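You operate a simulated robot arm through the tools that you are given. There is no shell and no other tool. Be economical: measure what you need, move in short steps, check, and stop when the job is done.

The job below is to be done with a simulated robot arm. You get a single attempt, and the scene is never put back.

## Task
Gauge and sort the two pins in the long bench's grey tray.
Fine: under 27.96 mm stand it in the red tray beside it, else in the pin rack; gauge slide back; leave the pins now in the rack alone.

It is judged by the outcome, as a careful person would: the job done as asked, and still so three seconds after it is handed in. It fails if anything else is knocked over, pushed out of place, dropped, spilled or broken.

## Robot
A 7-joint arm with a two-finger gripper on a trunk, on a base that drives. Base frame: it is fixed to the floor where the robot stands at the start and does not move with it; the origin is under the middle of the robot, x ahead of it, y to its left, z up; the surface under the hand at the start is at about z = 0.88. Readings come in m, rad, newtons and seconds.
With the tool pointing down near the work surface it reaches from about 0.34 to 0.78 m from the robot's upright axis, wherever it stands. Its first joint turns from -2.496 to 2.496 rad. Places, roughly: dock of the pin gauge [0.6, 0.2, 0.9]; far left hole of the pin rack [0.7, 0, 0.9]; far right hole of the pin rack [0.7, -0.2, 0.9]; pin (3x3x8 cm) [0.7, -0.1, 0.9]; red tray on the long bench [0.5, 0, 0.9]. Payload 2.45 kg.
Tool frame: the origin (TCP) lies between the finger pads and is the grasp point; the fingertips stand 0.026 m ahead of it; z points along the fingers, y is the line along which they close. Largest opening 0.096 m; the body of the gripper starts 0.069 m behind the TCP.
Orientation is told as [roll, pitch, yaw] about the base's x, y, z axes, in that order, counted from this pose: with the fingers straight down and closing along the base's y, the tool's x points along the base's -x, its y along +y and its z along -z.

## Interface
- The arm moves only by the tool nudge_tool. Its argument "moves" is a list of rows, each an object (a shift or turn left out is 0, a gripper value left out holds the last) with "delta_pos": the shift along the base's x, y, z in m, a list of three; "dr": the turn, a rotation vector about the base's x, y, z in degrees, a list of three; "claw": the closure, from 0 (fully open) to 1 (shut). In form: [{"delta_pos": [x, y, z], "dr": [ax, ay, az], "claw": claw}, ...]. A call has 1 to 20 rows; each row shifts and turns the commanded pose from where the row before left it. Each row takes 0.2 s and may step no farther than 0.05 m and 0.15 rad from the row before; otherwise, or with a gripper value out of range, the whole call is refused. A pose out of reach is approached as far as the arm can. The call stops where the force on the tool passes 40 N (or 10 N more than at its start, if that is more) or the arm is blocked; 0.2 s more then pass. The fingers move at their own pace and stop on an object; they squeeze with about 29 N. The grip force told is the motor's: it shows also when the fingers shut on nothing. Time passes only in rows, and 0.2 s behind the last, so rows that do not move let the fingers close. It gives the time, the measured TCP pose, the force on the tool (base axes), the opening and the grip force at its end, in the units of the frame above (readings bear some noise), with the torque about the TCP (base axes, N m) and any sound that the robot's microphone picked up.
- Cameras (640 x 400 px; columns grow to the right, rows downward): "scene" is now at [0.0359, 0.1621, 1.548]; the picture's right is [-0.21, -0.98, 0.00], its down [-0.60, 0.13, -0.79] and it looks along [0.77, -0.16, -0.62] (base axes); focal length 269 px, centre (320, 200). "wrist" rides on the gripper at [0.082, 0.003, -0.098] in the tool frame; the picture's right is [-0.04, 1.00, 0.00], its down [-0.73, -0.03, -0.68] and it looks along [-0.68, -0.03, 0.73] (tool axes); focal length 256 px, centre (320, 200). There is no depth. A picture from a camera that has moved, and an enlarged one, comes with that camera's place and axes in the base frame and with its lens. The place of the scene camera against the robot may be out by one fixed shift of up to 0.012 m in any direction.
- snapshot(camera): a new picture of that camera. No time passes.
- slide_trunk(by): slides the trunk up (or, below 0, down) by that many m; the arm and the scene camera ride with it, the base frame stays. It gives what a move gives, with no picture.
- roll_base(legs): drives the robot by 1 to 6 legs, each [ahead, turn to the left] in m and rad, along the robot's own axes; the way and the turn of a leg run together, so that a leg with both is an arc; at most 1.5 m and 3.142 rad a leg. The arm and the cameras ride along, it lands a little off, and it stops where it bumps. It gives what a move gives.
- turn_head(pan, tilt): turns the head with the scene camera to pan (to the left, within 2.705 rad either way) and tilt (down, from -0.506 to 1.204), counted from straight ahead of the robot. It gives what a move gives.
- close_up(camera, box): a new picture of the part [left, top, right, bottom] of that camera's present view, enlarged. No time passes.
- hand_in(): hands the job in; it is judged then, once.

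Work in short steps. Places have to be worked out from the pictures, the camera data and where the tool is seen: move nearer, look again, correct. Check each grasp and each placing, and mend what went wrong. You have 120 turns and 98 pictures in all, those below and enlarged ones among them. Open the gripper and draw the arm clear of the work before you hand the job in, unless the task says otherwise; then end with one line.

The tools are called after "Call:" as a command line: name --argument value ..., lists and objects as JSON in quotes. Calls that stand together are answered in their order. nudge_tool: Moves the arm, as the interface text tells. Its arguments: {"type":"object","properties":{"moves":{"type":"array","items":{"type":"object","properties":{"delta_pos":{"type":"array","items":{"type":"number"}},"dr":{"type":"array","items":{"type":"number"}},"claw":{"type":"number"}}}}},"required":["moves"]} The other tools are called the same way: slide_trunk (by) slides the trunk up or down; roll_base (legs) drives the base; turn_head (pan, tilt) turns the head that bears the scene camera; snapshot (camera) takes a picture; close_up (camera, box) takes an enlarged picture of a part of a camera's view; hand_in () hands the job in.

At the start:

```text
time: 0.0
tool_pos: [0.4043, 0.0038, 1.2458]
tool_rot: [0.0, 0.001, 0.007]
ft_force: [0.2, 0.6, -0.2]
moment: [0.01, 0.0, 0.01]
grip_width: 0.0958
grasp_force: 0.0
trunk travel left (down, up): [-0.575, 0.065]
robot x, y, heading: [0.0001, -0.004, -0.0]
head pan, tilt: [-0.208, 0.663]
```

scene: 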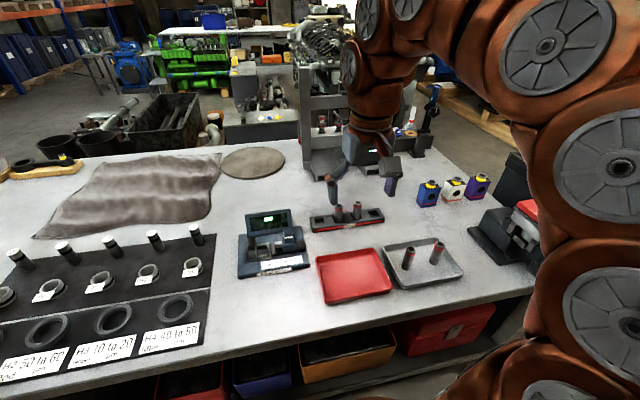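
wrist: 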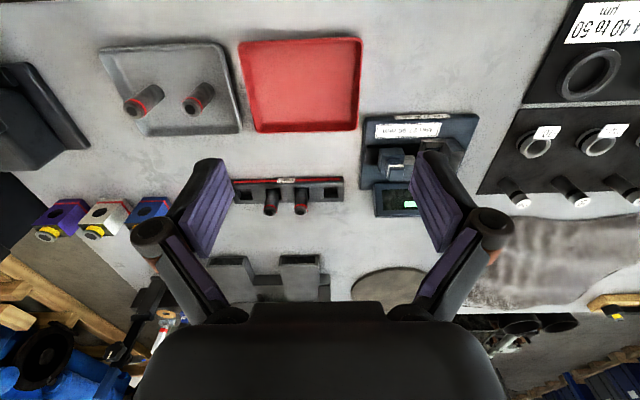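

The scene shows the gauge, rack with two pins, red tray and grey tray with two pins. I look closer at the gauge, rack and tray.

Call:
close_up --camera "scene" --box '[220, 180, 400, 292]'

Call:
close_up --camera "wrist" --box '[340, 90, 500, 230]'

Call:
close_up --camera "scene" --box '[300, 180, 480, 300]'

```text
3.56 times, centred on (310, 236) of scene
camera zoom: at [0.0359, 0.1621, 1.548], right [-0.21, -0.98, 0.0], down [-0.6, 0.13, -0.79], along [0.77, -0.16, -0.62], focal length 956 px, centre (356, 72)
```

zoom: 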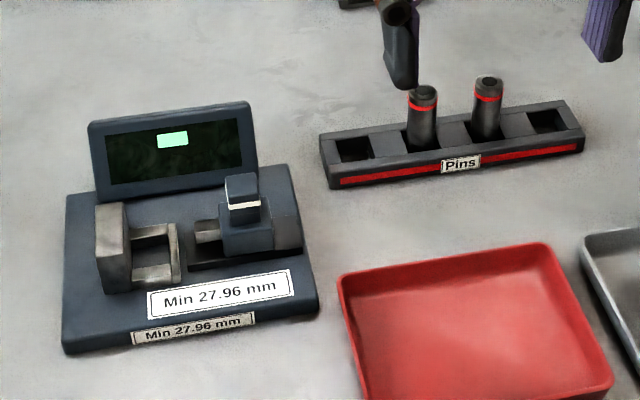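

```text
2.86 times, centred on (420, 160) of wrist
camera zoom: at [0.3237, 0.0073, 1.345], right [0.03, 1.0, 0.0], down [0.73, -0.02, 0.68], along [0.68, -0.02, -0.73], focal length 731 px, centre (34, 314)
```

zoom: 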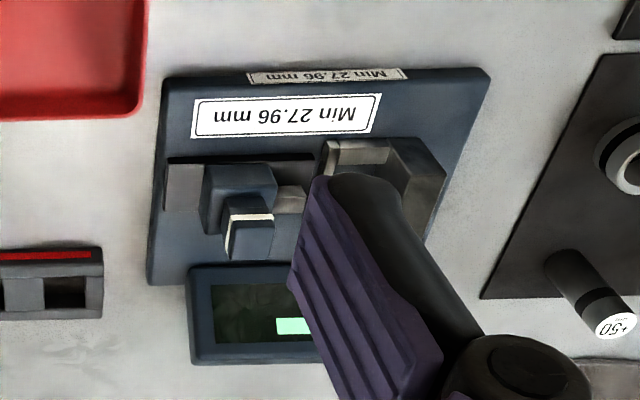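

```text
3.33 times, centred on (390, 240) of scene
camera zoom: at [0.0359, 0.1621, 1.548], right [-0.21, -0.98, 0.0], down [-0.6, 0.13, -0.79], along [0.77, -0.16, -0.62], focal length 897 px, centre (87, 67)
```

zoom: 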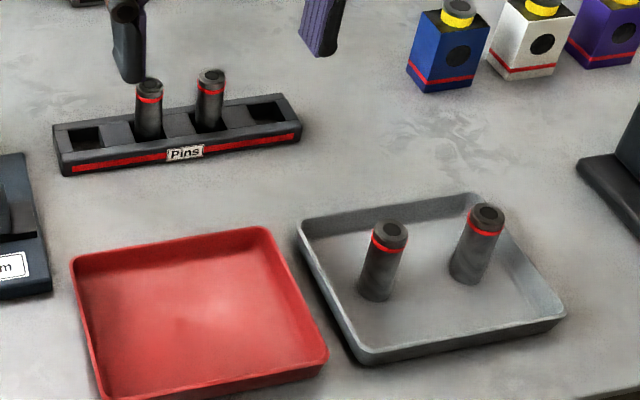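

I check the tray pins from the wrist camera for their position and orientation.

Call:
close_up --camera "wrist" --box '[90, 30, 370, 220]'

```text
2.11 times, centred on (230, 125) of wrist
camera zoom: at [0.3237, 0.0073, 1.345], right [0.03, 1.0, 0.0], down [0.73, -0.02, 0.68], along [0.68, -0.02, -0.73], focal length 539 px, centre (510, 358)
```

zoom: 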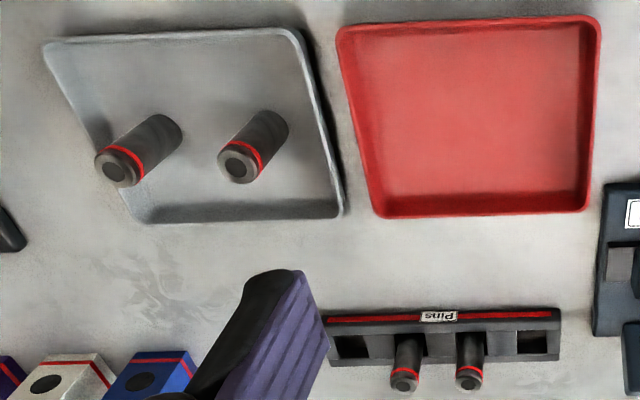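

I move the hand back and left so that the gauge sits between the fingers in the wrist view.

Call:
nudge_tool --moves '[{"delta_pos": [0, 0.045, -0.02]}, {"delta_pos": [0, 0.045, -0.02]}, {"delta_pos": [0, 0.045, -0.02]}, {"delta_pos": [0, 0.045, -0.02]}, {}]'

Call:
close_up --camera "wrist" --box '[220, 40, 420, 240]'

```text
time: 1.2
tool_pos: [0.4038, 0.1854, 1.1655]
tool_rot: [0.0, -0.001, 0.007]
ft_force: [0.3, 0.3, 0.5]
moment: [-0.05, -0.02, -0.01]
grip_width: 0.096
grasp_force: 0.1
trunk travel left (down, up): [-0.575, 0.065]
robot x, y, heading: [0.0011, -0.0023, 0.002]
head pan, tilt: [-0.208, 0.663]
```

```text
2.00 times, centred on (320, 140) of wrist
camera zoom: at [0.3236, 0.1889, 1.2638], right [0.03, 1.0, 0.0], down [0.73, -0.02, 0.68], along [0.68, -0.02, -0.73], focal length 512 px, centre (320, 320)
```

zoom: 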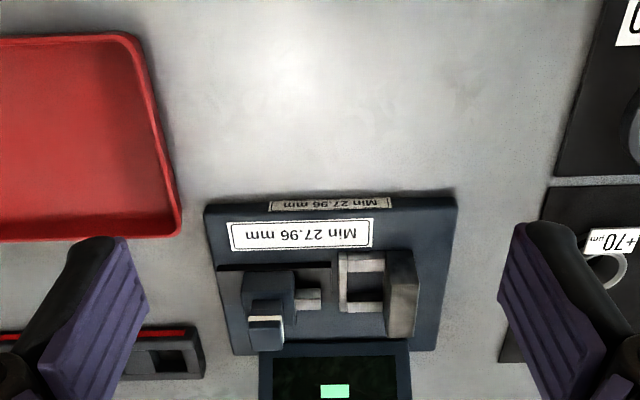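

Call:
close_up --camera "wrist" --box '[280, 120, 370, 180]'

Call:
close_up --camera "scene" --box '[230, 200, 320, 285]'

```text
6.67 times, centred on (325, 150) of wrist
camera zoom: at [0.3236, 0.1889, 1.2638], right [0.03, 1.0, 0.0], down [0.73, -0.02, 0.68], along [0.68, -0.02, -0.73], focal length 1707 px, centre (287, 533)
```

zoom: 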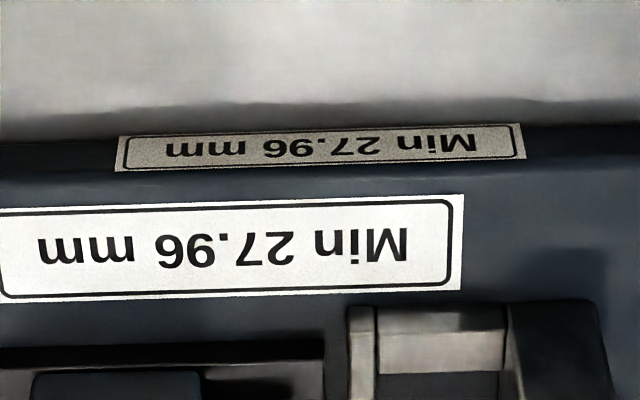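

```text
4.71 times, centred on (275, 242) of scene
camera zoom: at [0.036, 0.1624, 1.548], right [-0.21, -0.98, 0.0], down [-0.6, 0.13, -0.79], along [0.77, -0.16, -0.62], focal length 1266 px, centre (532, 0)
```

zoom: 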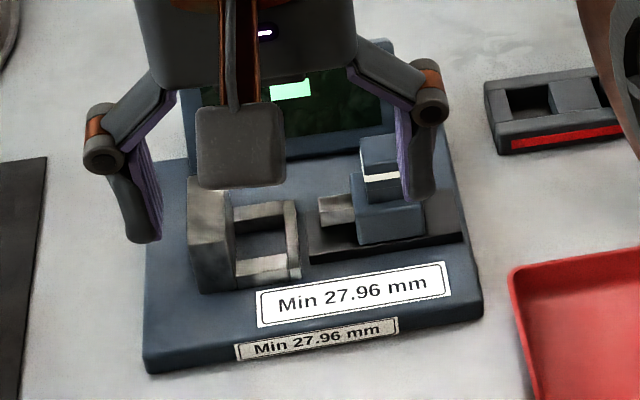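

I look lower in the wrist view at the dock and slide.

Call:
close_up --camera "wrist" --box '[280, 155, 370, 240]'

```text
4.71 times, centred on (325, 198) of wrist
camera zoom: at [0.3236, 0.1889, 1.2638], right [0.03, 1.0, 0.0], down [0.73, -0.02, 0.68], along [0.68, -0.02, -0.73], focal length 1205 px, centre (296, 212)
```

zoom: 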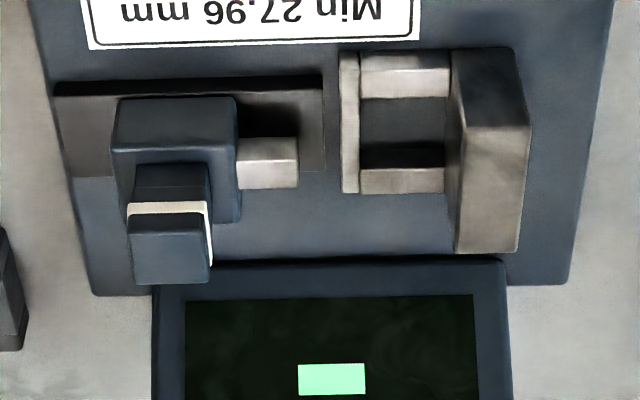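

I yaw the tool by +90° (fingers then close along x, clear of the anvil and spindle) and view the gauge from the −y side, for a second bearing.

Call:
nudge_tool --moves '[{"delta_pos": [0.0196, -0.0095, -0.0077], "dr": [0, 0, 8.15]}, {"delta_pos": [0.0196, -0.0095, -0.0077], "dr": [0, 0, 8.15]}, {"delta_pos": [0.0196, -0.0095, -0.0077], "dr": [0, 0, 8.15]}, {"delta_pos": [0.0196, -0.0095, -0.0077], "dr": [0, 0, 8.15]}, {"delta_pos": [0.0196, -0.0095, -0.0077], "dr": [0, 0, 8.15]}, {"delta_pos": [0.0196, -0.0095, -0.0077], "dr": [0, 0, 8.15]}, {"delta_pos": [0.0196, -0.0095, -0.0077], "dr": [0, 0, 8.15]}, {"delta_pos": [0.0196, -0.0095, -0.0077], "dr": [0, 0, 8.15]}, {"delta_pos": [0.0196, -0.0095, -0.0077], "dr": [0, 0, 8.15]}, {"delta_pos": [0.0196, -0.0095, -0.0077], "dr": [0, 0, 8.15]}, {"delta_pos": [0.0196, -0.0095, -0.0077], "dr": [0, 0, 8.15]}, {}]'

Call:
snapshot --camera "wrist"

```text
time: 3.8
tool_pos: [0.6222, 0.079, 1.0812]
tool_rot: [0.001, 0.001, 1.572]
ft_force: [-0.4, 0.5, 0.3]
moment: [0.0, 0.0, -0.04]
grip_width: 0.0958
grasp_force: 0.1
trunk travel left (down, up): [-0.575, 0.065]
robot x, y, heading: [-0.0033, -0.004, -0.003]
head pan, tilt: [-0.208, 0.663]
```

```text
87 pictures are left
camera wrist: at [0.6186, -0.0019, 1.1801], right [-1.0, 0.04, 0.0], down [0.03, 0.73, 0.68], along [0.03, 0.68, -0.73], focal length 256 px, centre (320, 200)
```

wrist: 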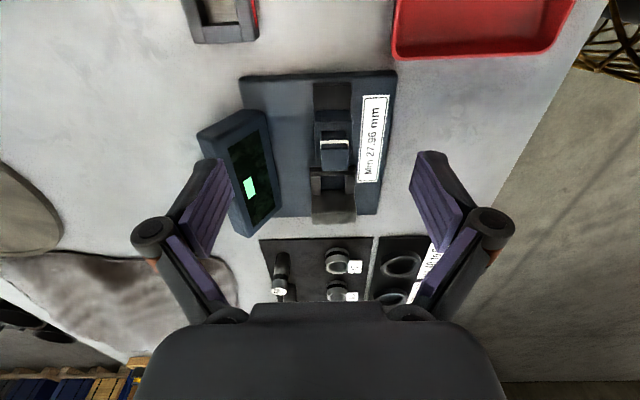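

Call:
close_up --camera "wrist" --box '[230, 65, 410, 235]'

```text
2.35 times, centred on (320, 150) of wrist
camera zoom: at [0.6186, -0.0019, 1.1801], right [-1.0, 0.04, 0.0], down [0.03, 0.73, 0.68], along [0.03, 0.68, -0.73], focal length 602 px, centre (320, 318)
```

zoom: 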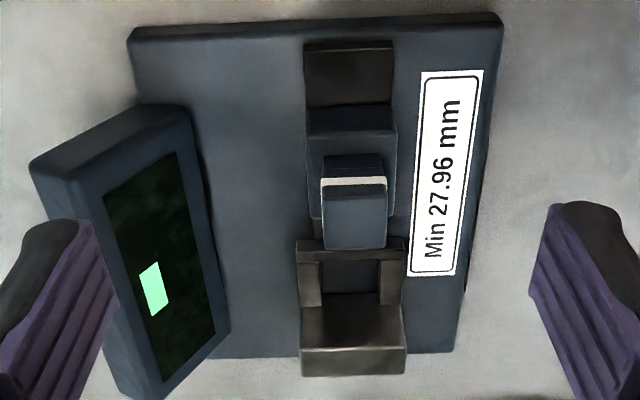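

The dock appears to be at about (0.611, 0.222), with walls to z≈0.905 and the anvil to z≈0.943. Next I move above the nearer tray pin (~(0.48, −0.20)).

Call:
nudge_tool --moves '[{"delta_pos": [-0.0203, -0.039, 0.0]}, {"delta_pos": [-0.0203, -0.039, 0.0]}, {"delta_pos": [-0.0203, -0.039, 0.0]}, {"delta_pos": [-0.0203, -0.039, 0.0]}, {"delta_pos": [-0.0203, -0.039, 0.0]}, {"delta_pos": [-0.0203, -0.039, 0.0]}, {"delta_pos": [-0.0203, -0.045, 0.0]}, {}]'

Call:
snapshot --camera "wrist"

```text
time: 5.6
tool_pos: [0.4793, -0.1991, 1.0813]
tool_rot: [-0.001, -0.001, 1.572]
ft_force: [-0.3, 0.4, 0.4]
moment: [0.04, 0.01, 0.02]
grip_width: 0.0961
grasp_force: 0.0
trunk travel left (down, up): [-0.575, 0.065]
robot x, y, heading: [-0.0015, -0.0001, 0.001]
head pan, tilt: [-0.208, 0.663]
```

```text
85 pictures are left
camera wrist: at [0.4752, -0.2805, 1.1803], right [-1.0, 0.04, 0.0], down [0.03, 0.73, 0.68], along [0.03, 0.68, -0.73], focal length 256 px, centre (320, 200)
```

wrist: 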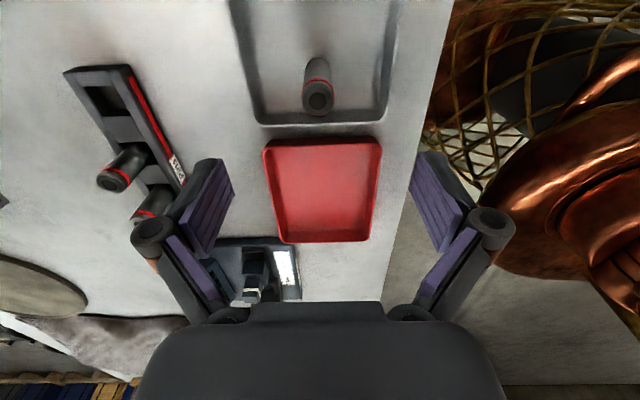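

Pin A's top centre works out at about (0.480, −0.198), almost under the TCP. I descend to grip at z≈0.95.

Call:
nudge_tool --moves '[{"delta_pos": [0.0007, 0.0012, -0.03]}, {"delta_pos": [0, 0, -0.03]}, {"delta_pos": [0, 0, -0.025]}, {}]'

Call:
snapshot --camera "wrist"

```text
time: 6.6
tool_pos: [0.4788, -0.199, 0.9968]
tool_rot: [0.001, -0.001, 1.57]
ft_force: [-0.1, -0.2, 0.1]
moment: [-0.01, -0.03, 0.04]
grip_width: 0.0962
grasp_force: 0.2
trunk travel left (down, up): [-0.575, 0.065]
robot x, y, heading: [-0.003, -0.0039, 0.0]
head pan, tilt: [-0.208, 0.663]
```

```text
84 pictures are left
camera wrist: at [0.4762, -0.2792, 1.0958], right [-1.0, 0.04, 0.0], down [0.03, 0.73, 0.68], along [0.03, 0.68, -0.73], focal length 256 px, centre (320, 200)
```

wrist: 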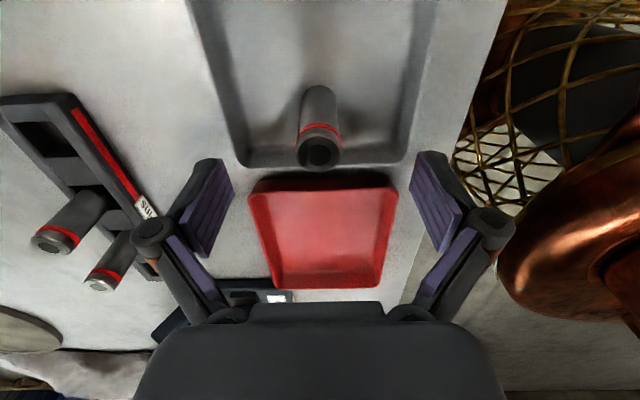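

Aligned (top centre y≈−0.1965). I descend and close.

Call:
nudge_tool --moves '[{"delta_pos": [0.0, 0.0005, -0.025]}, {"delta_pos": [0, 0, -0.022]}, {"claw": 1}, {"claw": 1}, {"claw": 1}, {"claw": 1}, {"claw": 1}]'

Call:
snapshot --camera "wrist"

```text
time: 8.2
tool_pos: [0.4801, -0.1976, 0.9497]
tool_rot: [0.0, 0.001, 1.57]
ft_force: [1.0, -0.5, 2.1]
moment: [-0.01, 0.0, 0.0]
grip_width: 0.0274
grasp_force: 28.6
trunk travel left (down, up): [-0.575, 0.065]
robot x, y, heading: [-0.0006, -0.0034, 0.001]
head pan, tilt: [-0.208, 0.663]
```

```text
83 pictures are left
camera wrist: at [0.4758, -0.2786, 1.0482], right [-1.0, 0.04, 0.0], down [0.03, 0.73, 0.68], along [0.03, 0.68, -0.73], focal length 256 px, centre (320, 200)
```

wrist: 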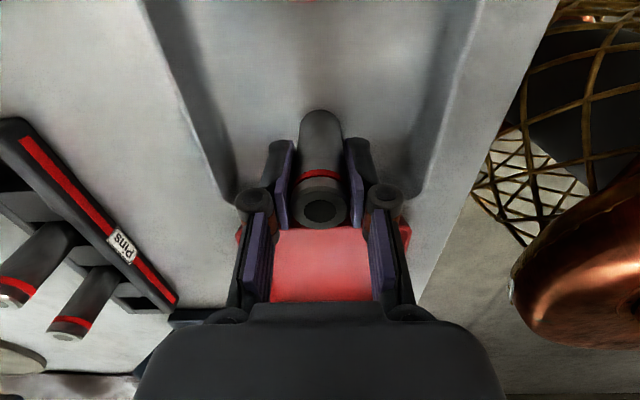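

Gripped at 27.4 mm-ish reading. I lift straight up 0.13 and carry it above the dock.

Call:
nudge_tool --moves '[{"delta_pos": [0, 0, 0.03]}, {"delta_pos": [0, 0, 0.04]}, {"delta_pos": [0, 0, 0.04]}, {"delta_pos": [0, 0, 0.04]}, {}]'

Call:
nudge_tool --moves '[{"delta_pos": [0.0119, 0.0382, 0]}, {"delta_pos": [0.0119, 0.0382, 0]}, {"delta_pos": [0.0119, 0.0382, 0]}, {"delta_pos": [0.0119, 0.0382, 0]}, {"delta_pos": [0.0119, 0.0382, 0]}, {"delta_pos": [0.0119, 0.0382, 0]}, {"delta_pos": [0.0119, 0.0382, 0]}, {"delta_pos": [0.0119, 0.0382, 0]}, {"delta_pos": [0.0119, 0.0382, 0]}, {"delta_pos": [0.0119, 0.0382, 0]}, {"delta_pos": [0.0119, 0.0382, 0]}, {}]'

Call:
snapshot --camera "wrist"

Call:
close_up --camera "scene" --box '[200, 160, 360, 290]'

```text
time: 9.4
tool_pos: [0.4793, -0.1986, 1.099]
tool_rot: [0.0, 0.0, 1.573]
ft_force: [-0.4, 0.5, -2.7]
moment: [0.0, -0.01, 0.0]
grip_width: 0.0271
grasp_force: 29.0
trunk travel left (down, up): [-0.575, 0.065]
robot x, y, heading: [-0.0037, -0.0056, 0.001]
head pan, tilt: [-0.208, 0.663]
```

```text
time: 12.0
tool_pos: [0.6073, 0.2276, 1.0972]
tool_rot: [0.001, 0.0, 1.572]
ft_force: [-0.1, -0.4, -1.2]
moment: [0.02, 0.0, 0.03]
grip_width: 0.0269
grasp_force: 29.3
trunk travel left (down, up): [-0.575, 0.065]
robot x, y, heading: [0.0025, -0.0055, -0.001]
head pan, tilt: [-0.208, 0.663]
```

```text
82 pictures are left
camera wrist: at [0.6044, 0.1452, 1.1964], right [-1.0, 0.04, 0.0], down [0.03, 0.73, 0.68], along [0.03, 0.68, -0.73], focal length 256 px, centre (320, 200)
```

wrist: 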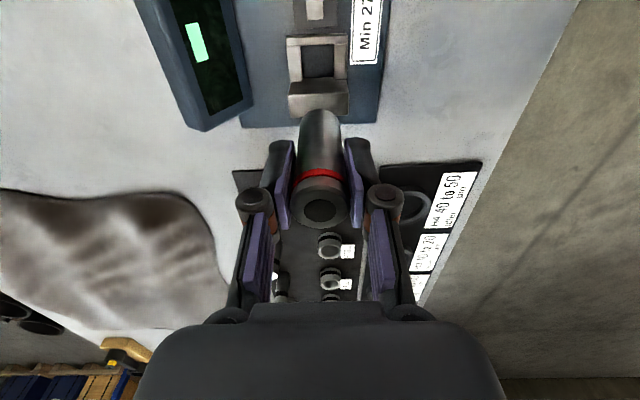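

```text
3.08 times, centred on (280, 225) of scene
camera zoom: at [0.0362, 0.1625, 1.5479], right [-0.21, -0.98, 0.0], down [-0.6, 0.13, -0.79], along [0.77, -0.16, -0.62], focal length 828 px, centre (443, 123)
```

zoom: 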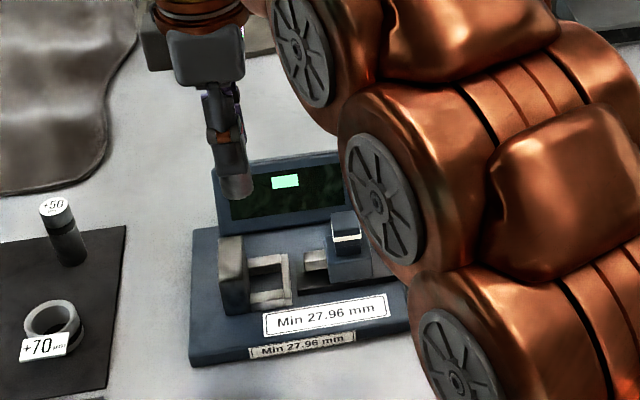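

The pin hangs slightly off the socket; I zoom in on it for a precise correction.

Call:
close_up --camera "wrist" --box '[260, 20, 380, 120]'

Call:
nudge_tool --moves '[{}, {}]'

```text
4.00 times, centred on (320, 70) of wrist
camera zoom: at [0.6044, 0.1452, 1.1964], right [-1.0, 0.04, 0.0], down [0.03, 0.73, 0.68], along [0.03, 0.68, -0.73], focal length 1024 px, centre (320, 720)
```

zoom: 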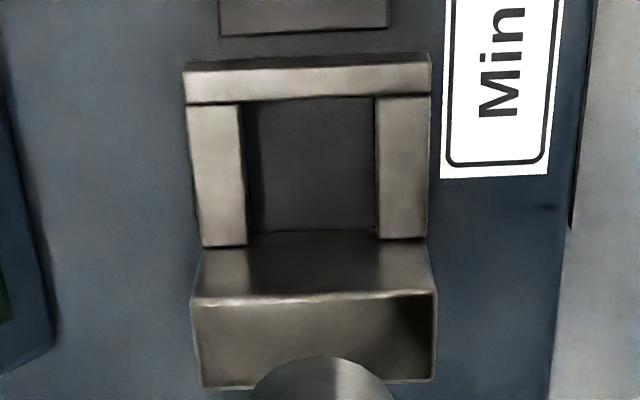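

```text
time: 12.6
tool_pos: [0.6068, 0.2257, 1.0976]
tool_rot: [0.0, -0.001, 1.571]
ft_force: [-0.1, -0.2, -2.3]
moment: [-0.01, -0.02, 0.0]
grip_width: 0.0271
grasp_force: 28.8
trunk travel left (down, up): [-0.575, 0.065]
robot x, y, heading: [-0.0026, -0.0028, 0.003]
head pan, tilt: [-0.208, 0.663]
```

I shift by (+0.0027, −0.0025) and descend until the pin's foot is just above the anvil height, then look again.

Call:
nudge_tool --moves '[{"delta_pos": [0.0027, -0.0025, -0.025]}, {"delta_pos": [0, 0, -0.025]}, {"delta_pos": [0, 0, -0.02]}, {}, {}]'

Call:
snapshot --camera "wrist"

Call:
close_up --camera "scene" --box '[220, 180, 340, 280]'

```text
time: 13.8
tool_pos: [0.6116, 0.2216, 1.0294]
tool_rot: [0.0, -0.002, 1.57]
ft_force: [-1.2, 0.0, -1.8]
moment: [0.0, 0.0, -0.02]
grip_width: 0.0273
grasp_force: 28.8
trunk travel left (down, up): [-0.575, 0.065]
robot x, y, heading: [0.0022, -0.0015, -0.005]
head pan, tilt: [-0.208, 0.663]
```

```text
79 pictures are left
camera wrist: at [0.6097, 0.1403, 1.1278], right [-1.0, 0.04, 0.0], down [0.03, 0.73, 0.68], along [0.03, 0.68, -0.73], focal length 256 px, centre (320, 200)
```

wrist: 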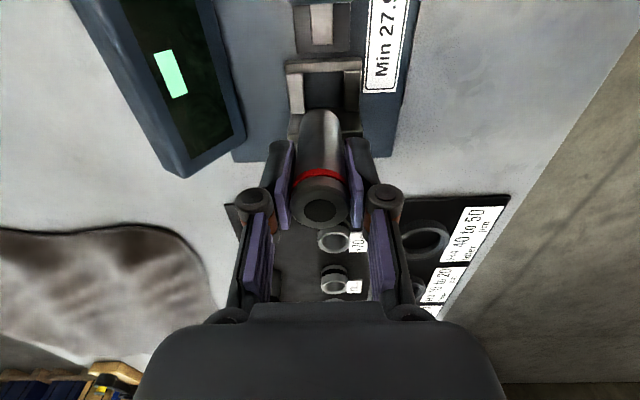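

```text
4.00 times, centred on (280, 230) of scene
camera zoom: at [0.0361, 0.1623, 1.548], right [-0.21, -0.98, 0.0], down [-0.6, 0.13, -0.79], along [0.77, -0.16, -0.62], focal length 1076 px, centre (480, 80)
```

zoom: 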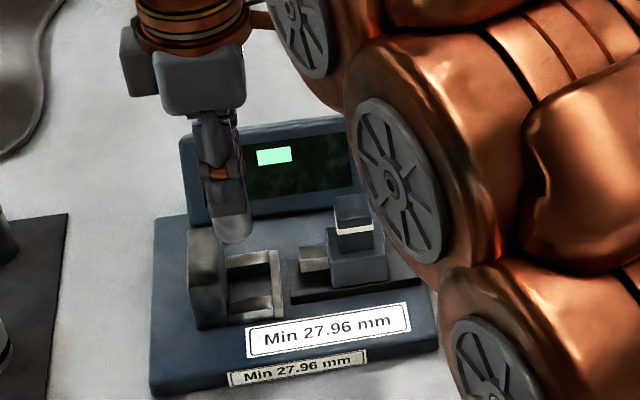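

Call:
close_up --camera "wrist" --box '[265, 45, 385, 145]'

```text
4.00 times, centred on (325, 95) of wrist
camera zoom: at [0.6097, 0.1403, 1.1278], right [-1.0, 0.04, 0.0], down [0.03, 0.73, 0.68], along [0.03, 0.68, -0.73], focal length 1024 px, centre (300, 620)
```

zoom: 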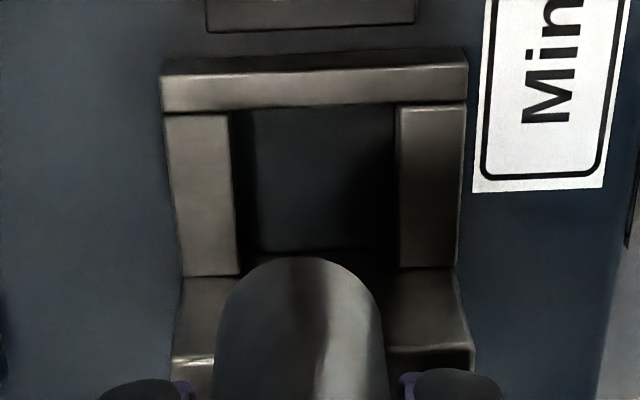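

Socket is about 2.8 mm toward −x from the pin axis, y agrees. I correct and lower until the foot is just above the walls.

Call:
nudge_tool --moves '[{"delta_pos": [-0.0027, -0.0008, 0]}, {"delta_pos": [0, 0, -0.015]}, {"delta_pos": [0, 0, -0.015]}, {"delta_pos": [0, 0, -0.015]}, {}, {}]'

Call:
close_up --camera "wrist" --box '[240, 60, 400, 220]'

Call:
close_up --camera "scene" --box '[220, 180, 340, 280]'

```text
time: 15.2
tool_pos: [0.6093, 0.2193, 0.9844]
tool_rot: [0.0, 0.001, 1.57]
ft_force: [-0.3, -0.8, -1.9]
moment: [0.03, -0.01, -0.02]
grip_width: 0.027
grasp_force: 28.4
trunk travel left (down, up): [-0.575, 0.065]
robot x, y, heading: [-0.0006, -0.0049, -0.002]
head pan, tilt: [-0.208, 0.663]
```

```text
2.50 times, centred on (320, 140) of wrist
camera zoom: at [0.6069, 0.1384, 1.0824], right [-1.0, 0.04, 0.0], down [0.03, 0.73, 0.68], along [0.03, 0.68, -0.73], focal length 640 px, centre (320, 350)
```

zoom: 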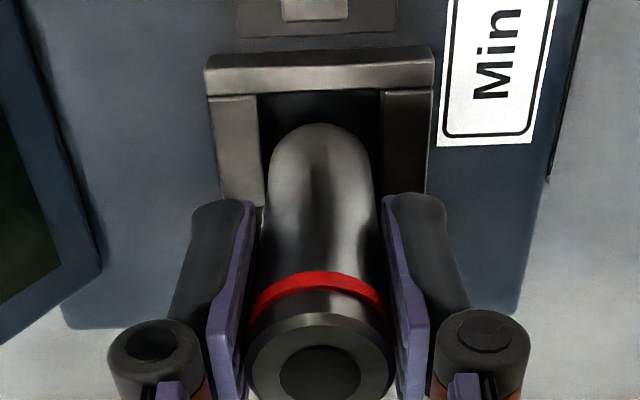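

```text
4.00 times, centred on (280, 230) of scene
camera zoom: at [0.0361, 0.1623, 1.548], right [-0.21, -0.98, 0.0], down [-0.6, 0.13, -0.79], along [0.77, -0.16, -0.62], focal length 1076 px, centre (480, 80)
```

zoom: 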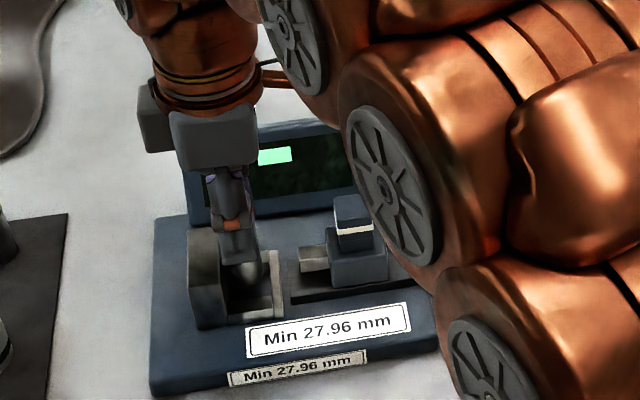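

x is centred; the pin's near edge seems close to the −y wall, so I shift +2.5 mm in y, and lower more.

Call:
nudge_tool --moves '[{"delta_pos": [0, 0.0025, 0]}, {"delta_pos": [0, 0, -0.008]}, {}, {}]'

Call:
close_up --camera "wrist" --box '[260, 60, 380, 160]'

Call:
close_up --camera "scene" --box '[260, 220, 305, 265]'

```text
time: 16.2
tool_pos: [0.6094, 0.2204, 0.9755]
tool_rot: [0.0, 0.0, 1.57]
ft_force: [1.0, -13.2, 0.0]
moment: [-0.41, -0.03, 0.01]
grip_width: 0.0275
grasp_force: 29.5
trunk travel left (down, up): [-0.575, 0.065]
robot x, y, heading: [0.004, -0.0004, 0.001]
head pan, tilt: [-0.208, 0.663]
```

```text
4.00 times, centred on (320, 110) of wrist
camera zoom: at [0.6068, 0.1395, 1.0751], right [-1.0, 0.04, 0.0], down [0.03, 0.73, 0.68], along [0.03, 0.68, -0.73], focal length 1024 px, centre (320, 560)
```

zoom: 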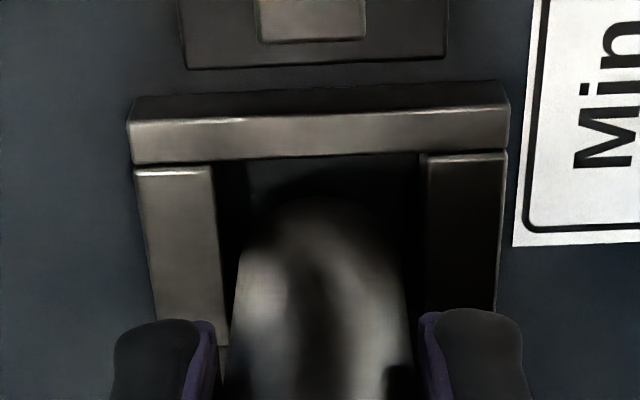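

```text
8.89 times, centred on (282, 242) of scene
camera zoom: at [0.0362, 0.1611, 1.5481], right [-0.21, -0.98, 0.0], down [-0.6, 0.13, -0.79], along [0.77, -0.16, -0.62], focal length 2391 px, centre (653, -178)
```

zoom: 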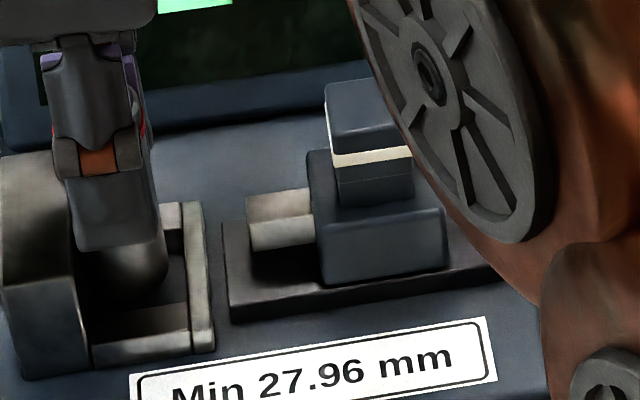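

A −13 N y-force shows the pin is touching the anvil; I back off 2 mm and lower on.

Call:
nudge_tool --moves '[{"delta_pos": [0, -0.002, 0]}, {}]'

Call:
nudge_tool --moves '[{"delta_pos": [0, 0, -0.004]}, {"delta_pos": [0, 0, -0.004]}, {}]'

```text
time: 16.8
tool_pos: [0.6093, 0.2206, 0.9772]
tool_rot: [-0.001, 0.0, 1.574]
ft_force: [1.2, -4.8, -1.2]
moment: [-0.12, -0.06, -0.04]
grip_width: 0.0273
grasp_force: 29.8
trunk travel left (down, up): [-0.575, 0.065]
robot x, y, heading: [0.0042, -0.0071, 0.002]
head pan, tilt: [-0.208, 0.663]
```

```text
time: 17.6
tool_pos: [0.6105, 0.2202, 0.9684]
tool_rot: [0.001, 0.0, 1.572]
ft_force: [0.1, -0.1, -2.6]
moment: [-0.01, 0.0, 0.01]
grip_width: 0.0274
grasp_force: 28.4
trunk travel left (down, up): [-0.575, 0.065]
robot x, y, heading: [0.0007, -0.0047, -0.0]
head pan, tilt: [-0.208, 0.663]
```

Forces are clean now (only the pin's weight). I lower in small steps until the floor is felt.

Call:
nudge_tool --moves '[{"delta_pos": [0, 0, -0.003]}, {"delta_pos": [0, 0, -0.003]}, {}]'

Call:
close_up --camera "wrist" --box '[240, 60, 400, 220]'

```text
time: 18.4
tool_pos: [0.6093, 0.2191, 0.9647]
tool_rot: [-0.002, 0.0, 1.571]
ft_force: [-1.8, 1.0, 13.9]
moment: [0.1, 0.14, 0.02]
grip_width: 0.0273
grasp_force: 29.0
trunk travel left (down, up): [-0.575, 0.065]
robot x, y, heading: [0.0017, -0.0052, 0.004]
head pan, tilt: [-0.208, 0.663]
```

```text
2.50 times, centred on (320, 140) of wrist
camera zoom: at [0.6064, 0.1384, 1.0626], right [-1.0, 0.04, 0.0], down [0.03, 0.73, 0.68], along [0.03, 0.68, -0.73], focal length 640 px, centre (320, 350)
```

zoom: 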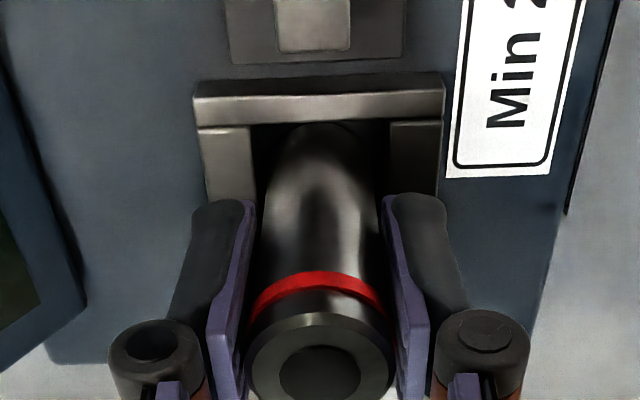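

Call:
close_up --camera "wrist" --box '[280, 75, 360, 140]'

Call:
close_up --camera "scene" --box '[255, 220, 300, 265]'

```text
6.15 times, centred on (320, 108) of wrist
camera zoom: at [0.6064, 0.1384, 1.0626], right [-1.0, 0.04, 0.0], down [0.03, 0.73, 0.68], along [0.03, 0.68, -0.73], focal length 1575 px, centre (320, 769)
```

zoom: 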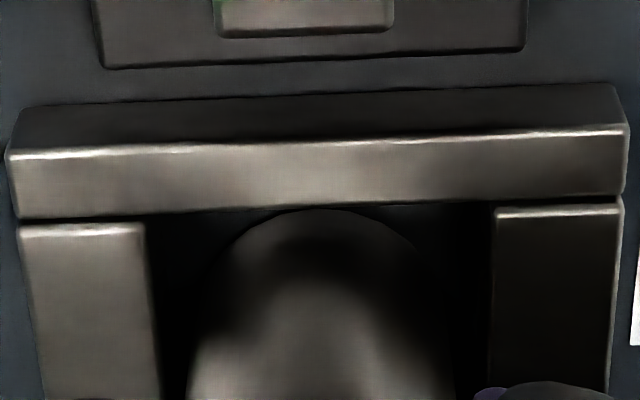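

```text
8.89 times, centred on (278, 242) of scene
camera zoom: at [0.0351, 0.1619, 1.5483], right [-0.21, -0.98, 0.0], down [-0.6, 0.13, -0.79], along [0.77, -0.16, -0.62], focal length 2391 px, centre (698, -178)
```

zoom: 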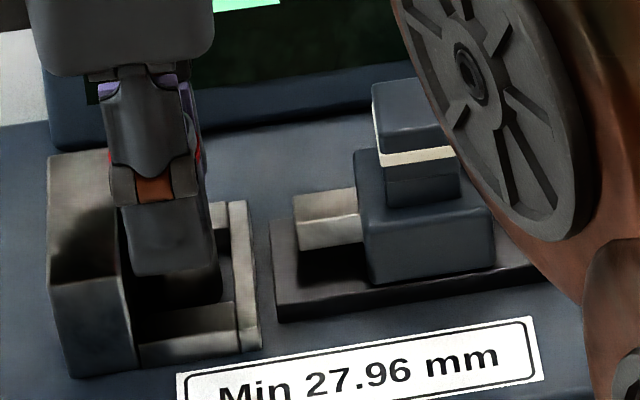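

The pin is inside the socket and on its floor. I relieve the push by 1 mm and open the fingers partway.

Call:
nudge_tool --moves '[{"delta_pos": [0, 0, 0.002]}, {"claw": 0.45}, {"claw": 0.45}, {"claw": 0.45}]'

Call:
snapshot --camera "wrist"

Call:
close_up --camera "scene" --box '[230, 180, 330, 270]'

```text
time: 19.4
tool_pos: [0.6096, 0.2197, 0.9645]
tool_rot: [-0.001, 0.0, 1.57]
ft_force: [0.1, -0.7, -0.8]
moment: [0.01, 0.02, 0.02]
grip_width: 0.0526
grasp_force: 0.2
trunk travel left (down, up): [-0.575, 0.065]
robot x, y, heading: [0.0005, -0.0055, -0.006]
head pan, tilt: [-0.208, 0.663]
```

```text
69 pictures are left
camera wrist: at [0.6074, 0.1383, 1.0628], right [-1.0, 0.04, 0.0], down [0.03, 0.73, 0.68], along [0.03, 0.68, -0.73], focal length 256 px, centre (320, 200)
```

wrist: 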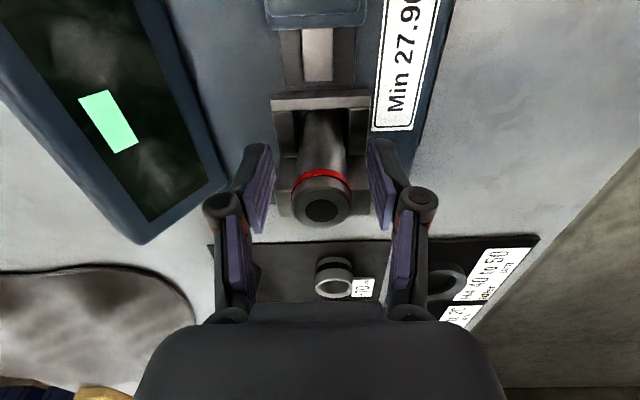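

```text
4.44 times, centred on (280, 225) of scene
camera zoom: at [0.036, 0.1621, 1.548], right [-0.21, -0.98, 0.0], down [-0.6, 0.13, -0.79], along [0.77, -0.16, -0.62], focal length 1196 px, centre (498, 89)
```

zoom: 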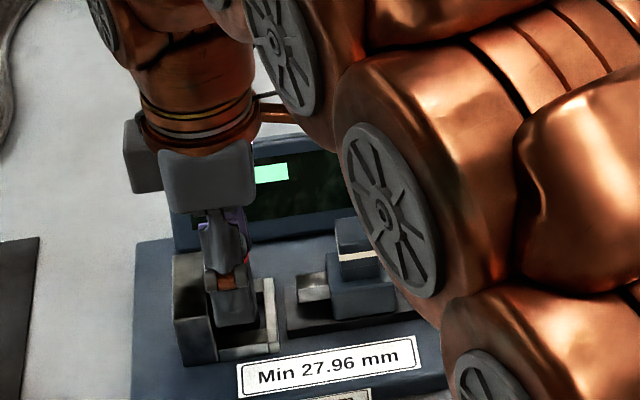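

Pin A stands in the dock. I rise clear, then move back in −y so as to see the slide's tab in the wrist view.

Call:
nudge_tool --moves '[{"delta_pos": [0, 0, 0.03]}, {"delta_pos": [0, 0, 0.04]}, {"delta_pos": [0, 0, 0.04], "claw": 0.25}, {"delta_pos": [0, -0.04, 0]}, {"delta_pos": [0, -0.04, 0]}, {}]'

Call:
snapshot --camera "wrist"

Call:
close_up --camera "wrist" --box '[260, 40, 380, 160]'

```text
time: 20.8
tool_pos: [0.608, 0.1381, 1.0748]
tool_rot: [0.003, 0.0, 1.573]
ft_force: [0.2, -1.1, -0.6]
moment: [0.05, -0.01, 0.01]
grip_width: 0.0722
grasp_force: 0.0
trunk travel left (down, up): [-0.575, 0.065]
robot x, y, heading: [-0.0005, -0.0025, -0.002]
head pan, tilt: [-0.208, 0.663]
```

```text
67 pictures are left
camera wrist: at [0.606, 0.058, 1.1736], right [-1.0, 0.04, 0.0], down [0.03, 0.73, 0.68], along [0.03, 0.68, -0.73], focal length 256 px, centre (320, 200)
```

wrist: 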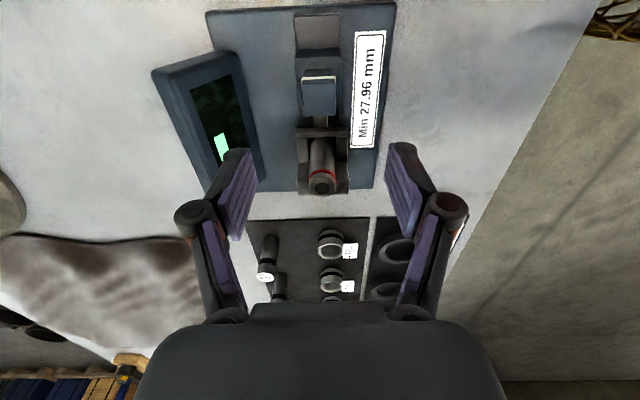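

```text
3.33 times, centred on (320, 100) of wrist
camera zoom: at [0.606, 0.058, 1.1736], right [-1.0, 0.04, 0.0], down [0.03, 0.73, 0.68], along [0.03, 0.68, -0.73], focal length 853 px, centre (320, 533)
```

zoom: 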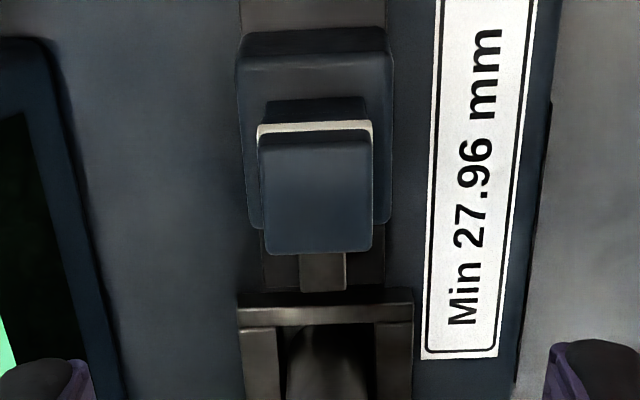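

The tab is centred near (0.610, 0.141), about 27 mm square, z≈0.934–0.965. I descend around it with the fingertips just above the carriage and close.

Call:
nudge_tool --moves '[{"delta_pos": [0.0013, 0.0015, -0.03]}, {"delta_pos": [0, 0, -0.03]}, {"delta_pos": [0, 0, -0.025]}, {"delta_pos": [0, 0, -0.015]}, {"delta_pos": [0, 0, -0.005]}, {}]'

Call:
snapshot --camera "wrist"

Call:
snapshot --camera "scene"

```text
time: 22.2
tool_pos: [0.6115, 0.1408, 0.9699]
tool_rot: [0.0, 0.0, 1.572]
ft_force: [-0.3, 0.5, 0.0]
moment: [0.02, 0.02, 0.0]
grip_width: 0.0719
grasp_force: 0.0
trunk travel left (down, up): [-0.575, 0.065]
robot x, y, heading: [-0.0002, -0.0053, -0.0]
head pan, tilt: [-0.208, 0.663]
```

```text
65 pictures are left
camera wrist: at [0.6087, 0.0604, 1.068], right [-1.0, 0.04, 0.0], down [0.03, 0.73, 0.68], along [0.03, 0.68, -0.73], focal length 256 px, centre (320, 200)
```

wrist: 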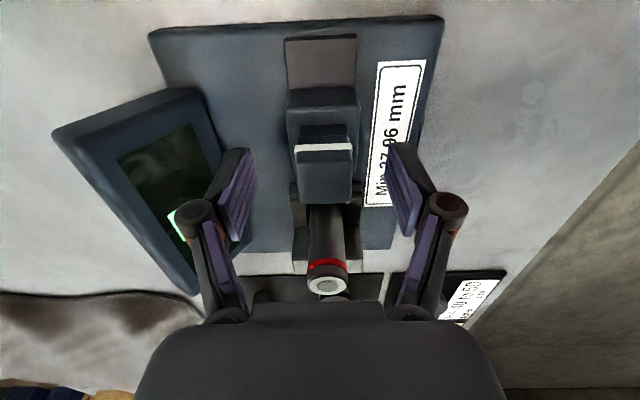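

```text
64 pictures are left
camera scene: at [0.036, 0.1621, 1.548], right [-0.21, -0.98, 0.0], down [-0.6, 0.13, -0.79], along [0.77, -0.16, -0.62], focal length 269 px, centre (320, 200)
```

scene: 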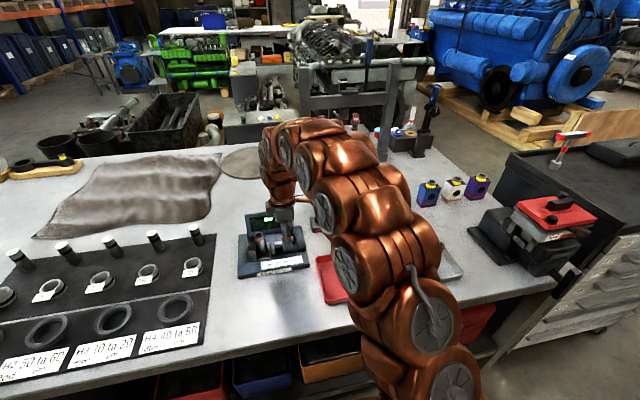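

The tab sits between the fingers. I close gently on it.

Call:
nudge_tool --moves '[{"claw": 1}, {"claw": 1}, {"claw": 1}, {"claw": 1}]'

```text
time: 23.2
tool_pos: [0.6089, 0.1418, 0.9702]
tool_rot: [0.004, 0.0, 1.571]
ft_force: [-19.8, -0.3, 0.1]
moment: [-0.02, 0.49, 0.01]
grip_width: 0.0253
grasp_force: 39.7
trunk travel left (down, up): [-0.575, 0.065]
robot x, y, heading: [0.0006, -0.0038, -0.001]
head pan, tilt: [-0.208, 0.663]
```

The fixed tab pushes the hand to −x with 20 N, so I shift the command 2.5 mm in −x to relieve it.

Call:
nudge_tool --moves '[{"delta_pos": [-0.0025, 0, 0]}, {}]'

```text
time: 23.8
tool_pos: [0.6099, 0.1407, 0.9695]
tool_rot: [-0.004, 0.0, 1.569]
ft_force: [-4.8, 1.1, -3.8]
moment: [-0.19, -0.02, 0.07]
grip_width: 0.0251
grasp_force: 45.1
trunk travel left (down, up): [-0.575, 0.065]
robot x, y, heading: [0.001, -0.0079, 0.004]
head pan, tilt: [-0.208, 0.663]
```

Relieved. I now move the slide +y in small steps toward the pin.

Call:
nudge_tool --moves '[{"delta_pos": [0, 0.005, 0]}, {"delta_pos": [0, 0.005, 0]}, {"delta_pos": [0, 0.004, 0]}, {}]'

```text
time: 24.8
tool_pos: [0.6086, 0.1552, 0.9695]
tool_rot: [0.003, -0.001, 1.569]
ft_force: [-0.6, -1.1, -10.9]
moment: [0.08, 0.0, 0.03]
grip_width: 0.0251
grasp_force: 44.9
trunk travel left (down, up): [-0.575, 0.065]
robot x, y, heading: [-0.0001, -0.0051, 0.001]
head pan, tilt: [-0.208, 0.663]
```

Call:
nudge_tool --moves '[{"delta_pos": [0, 0.003, -0.001]}, {"delta_pos": [0, 0.002, 0]}, {"delta_pos": [0, 0.002, 0]}, {}]'

Call:
snapshot --camera "wrist"

```text
time: 25.8
tool_pos: [0.6089, 0.1611, 0.9696]
tool_rot: [-0.001, 0.0, 1.571]
ft_force: [3.5, -1.1, 6.2]
moment: [-0.42, -0.01, 0.1]
grip_width: 0.0251
grasp_force: 45.3
trunk travel left (down, up): [-0.575, 0.065]
robot x, y, heading: [0.0023, -0.005, 0.001]
head pan, tilt: [-0.208, 0.663]
```

```text
63 pictures are left
camera wrist: at [0.6061, 0.0809, 1.068], right [-1.0, 0.04, 0.0], down [0.03, 0.73, 0.68], along [0.03, 0.68, -0.73], focal length 256 px, centre (320, 200)
```

wrist: 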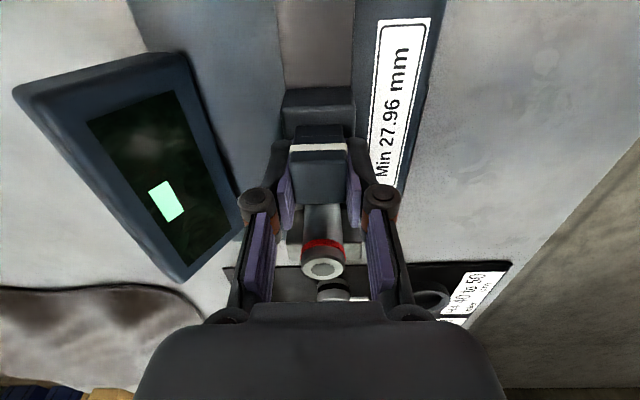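

The slide moves freely; I continue until contact.

Call:
nudge_tool --moves '[{"delta_pos": [0, 0.002, 0]}, {"delta_pos": [0, 0.002, 0]}, {}]'

Call:
close_up --camera "wrist" --box '[80, 80, 360, 280]'

```text
time: 26.6
tool_pos: [0.6087, 0.166, 0.9699]
tool_rot: [-0.001, 0.0, 1.572]
ft_force: [5.1, 1.8, 10.8]
moment: [0.22, -0.06, 0.05]
grip_width: 0.0247
grasp_force: 45.1
trunk travel left (down, up): [-0.575, 0.065]
robot x, y, heading: [0.0042, -0.0051, -0.0]
head pan, tilt: [-0.208, 0.663]
```

```text
2.00 times, centred on (220, 180) of wrist
camera zoom: at [0.6063, 0.0853, 1.068], right [-1.0, 0.04, 0.0], down [0.03, 0.73, 0.68], along [0.03, 0.68, -0.73], focal length 512 px, centre (520, 240)
```

zoom: 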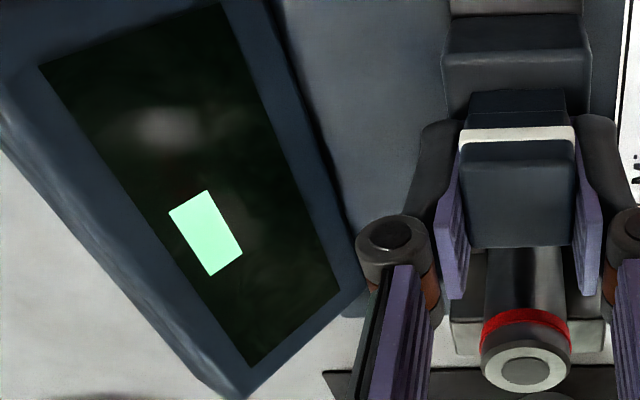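

Call:
nudge_tool --moves '[{"delta_pos": [-0.0005, 0.002, 0.0005]}, {"delta_pos": [0, 0.002, 0]}, {}]'

Call:
close_up --camera "wrist" --box '[80, 80, 360, 280]'

```text
time: 27.4
tool_pos: [0.6093, 0.17, 0.9691]
tool_rot: [-0.001, 0.0, 1.57]
ft_force: [12.0, -0.4, 2.4]
moment: [0.26, -0.23, 0.07]
grip_width: 0.0252
grasp_force: 44.8
trunk travel left (down, up): [-0.575, 0.065]
robot x, y, heading: [0.0002, -0.0069, 0.001]
head pan, tilt: [-0.208, 0.663]
```

```text
2.00 times, centred on (220, 180) of wrist
camera zoom: at [0.6063, 0.0887, 1.068], right [-1.0, 0.04, 0.0], down [0.03, 0.73, 0.68], along [0.03, 0.68, -0.73], focal length 512 px, centre (520, 240)
```

zoom: 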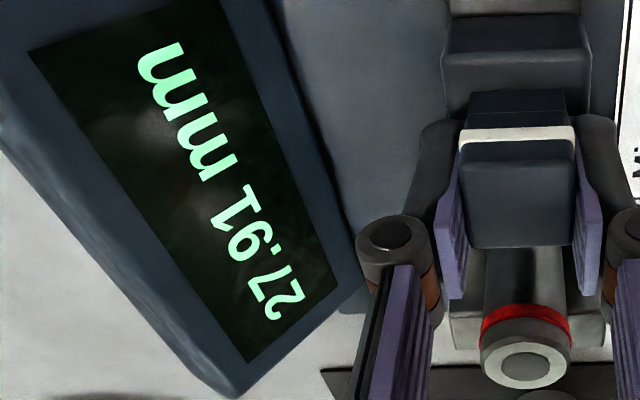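

The display reads about 27.91 mm. I nudge slightly further to make sure it's settled, and zoom.

Call:
nudge_tool --moves '[{"delta_pos": [-0.001, 0.001, 0]}, {}]'

Call:
close_up --camera "wrist" --box '[80, 80, 260, 260]'

```text
time: 28.0
tool_pos: [0.6094, 0.1694, 0.9699]
tool_rot: [0.0, 0.0, 1.571]
ft_force: [22.1, -9.3, 1.0]
moment: [-0.39, -0.5, 0.1]
grip_width: 0.0253
grasp_force: 45.3
trunk travel left (down, up): [-0.575, 0.065]
robot x, y, heading: [0.0006, -0.0046, 0.0]
head pan, tilt: [-0.208, 0.663]
```

```text
2.22 times, centred on (170, 170) of wrist
camera zoom: at [0.6061, 0.0888, 1.068], right [-1.0, 0.04, 0.0], down [0.03, 0.73, 0.68], along [0.03, 0.68, -0.73], focal length 569 px, centre (653, 267)
```

zoom: 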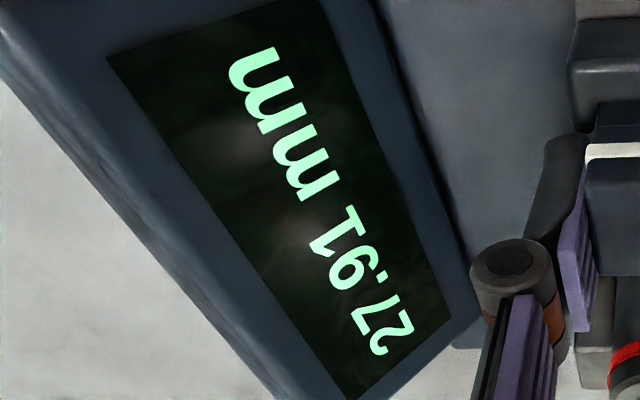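

27.91 mm → red tray. I draw the slide back the full ~30 mm, relieving the x-force.

Call:
nudge_tool --moves '[{"delta_pos": [0.0025, -0.004, 0]}, {"delta_pos": [0, -0.006, 0]}, {"delta_pos": [0, -0.006, 0]}, {"delta_pos": [0, -0.006, 0]}, {"delta_pos": [0, -0.006, 0]}, {"delta_pos": [0, -0.003, 0]}, {}]'

Call:
snapshot --camera "wrist"

```text
time: 29.6
tool_pos: [0.6093, 0.1419, 0.9701]
tool_rot: [0.0, 0.0, 1.573]
ft_force: [-0.3, 10.2, 9.7]
moment: [0.38, -0.04, 0.03]
grip_width: 0.0251
grasp_force: 44.5
trunk travel left (down, up): [-0.575, 0.065]
robot x, y, heading: [0.0, -0.0053, -0.004]
head pan, tilt: [-0.208, 0.663]
```

```text
59 pictures are left
camera wrist: at [0.6064, 0.0603, 1.0679], right [-1.0, 0.04, 0.0], down [0.03, 0.73, 0.68], along [0.03, 0.68, -0.73], focal length 256 px, centre (320, 200)
```

wrist: 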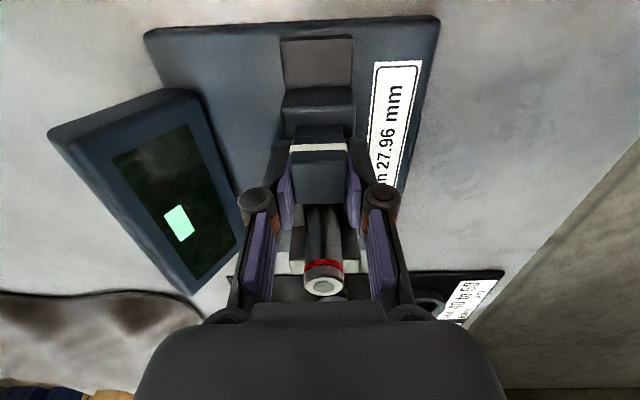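

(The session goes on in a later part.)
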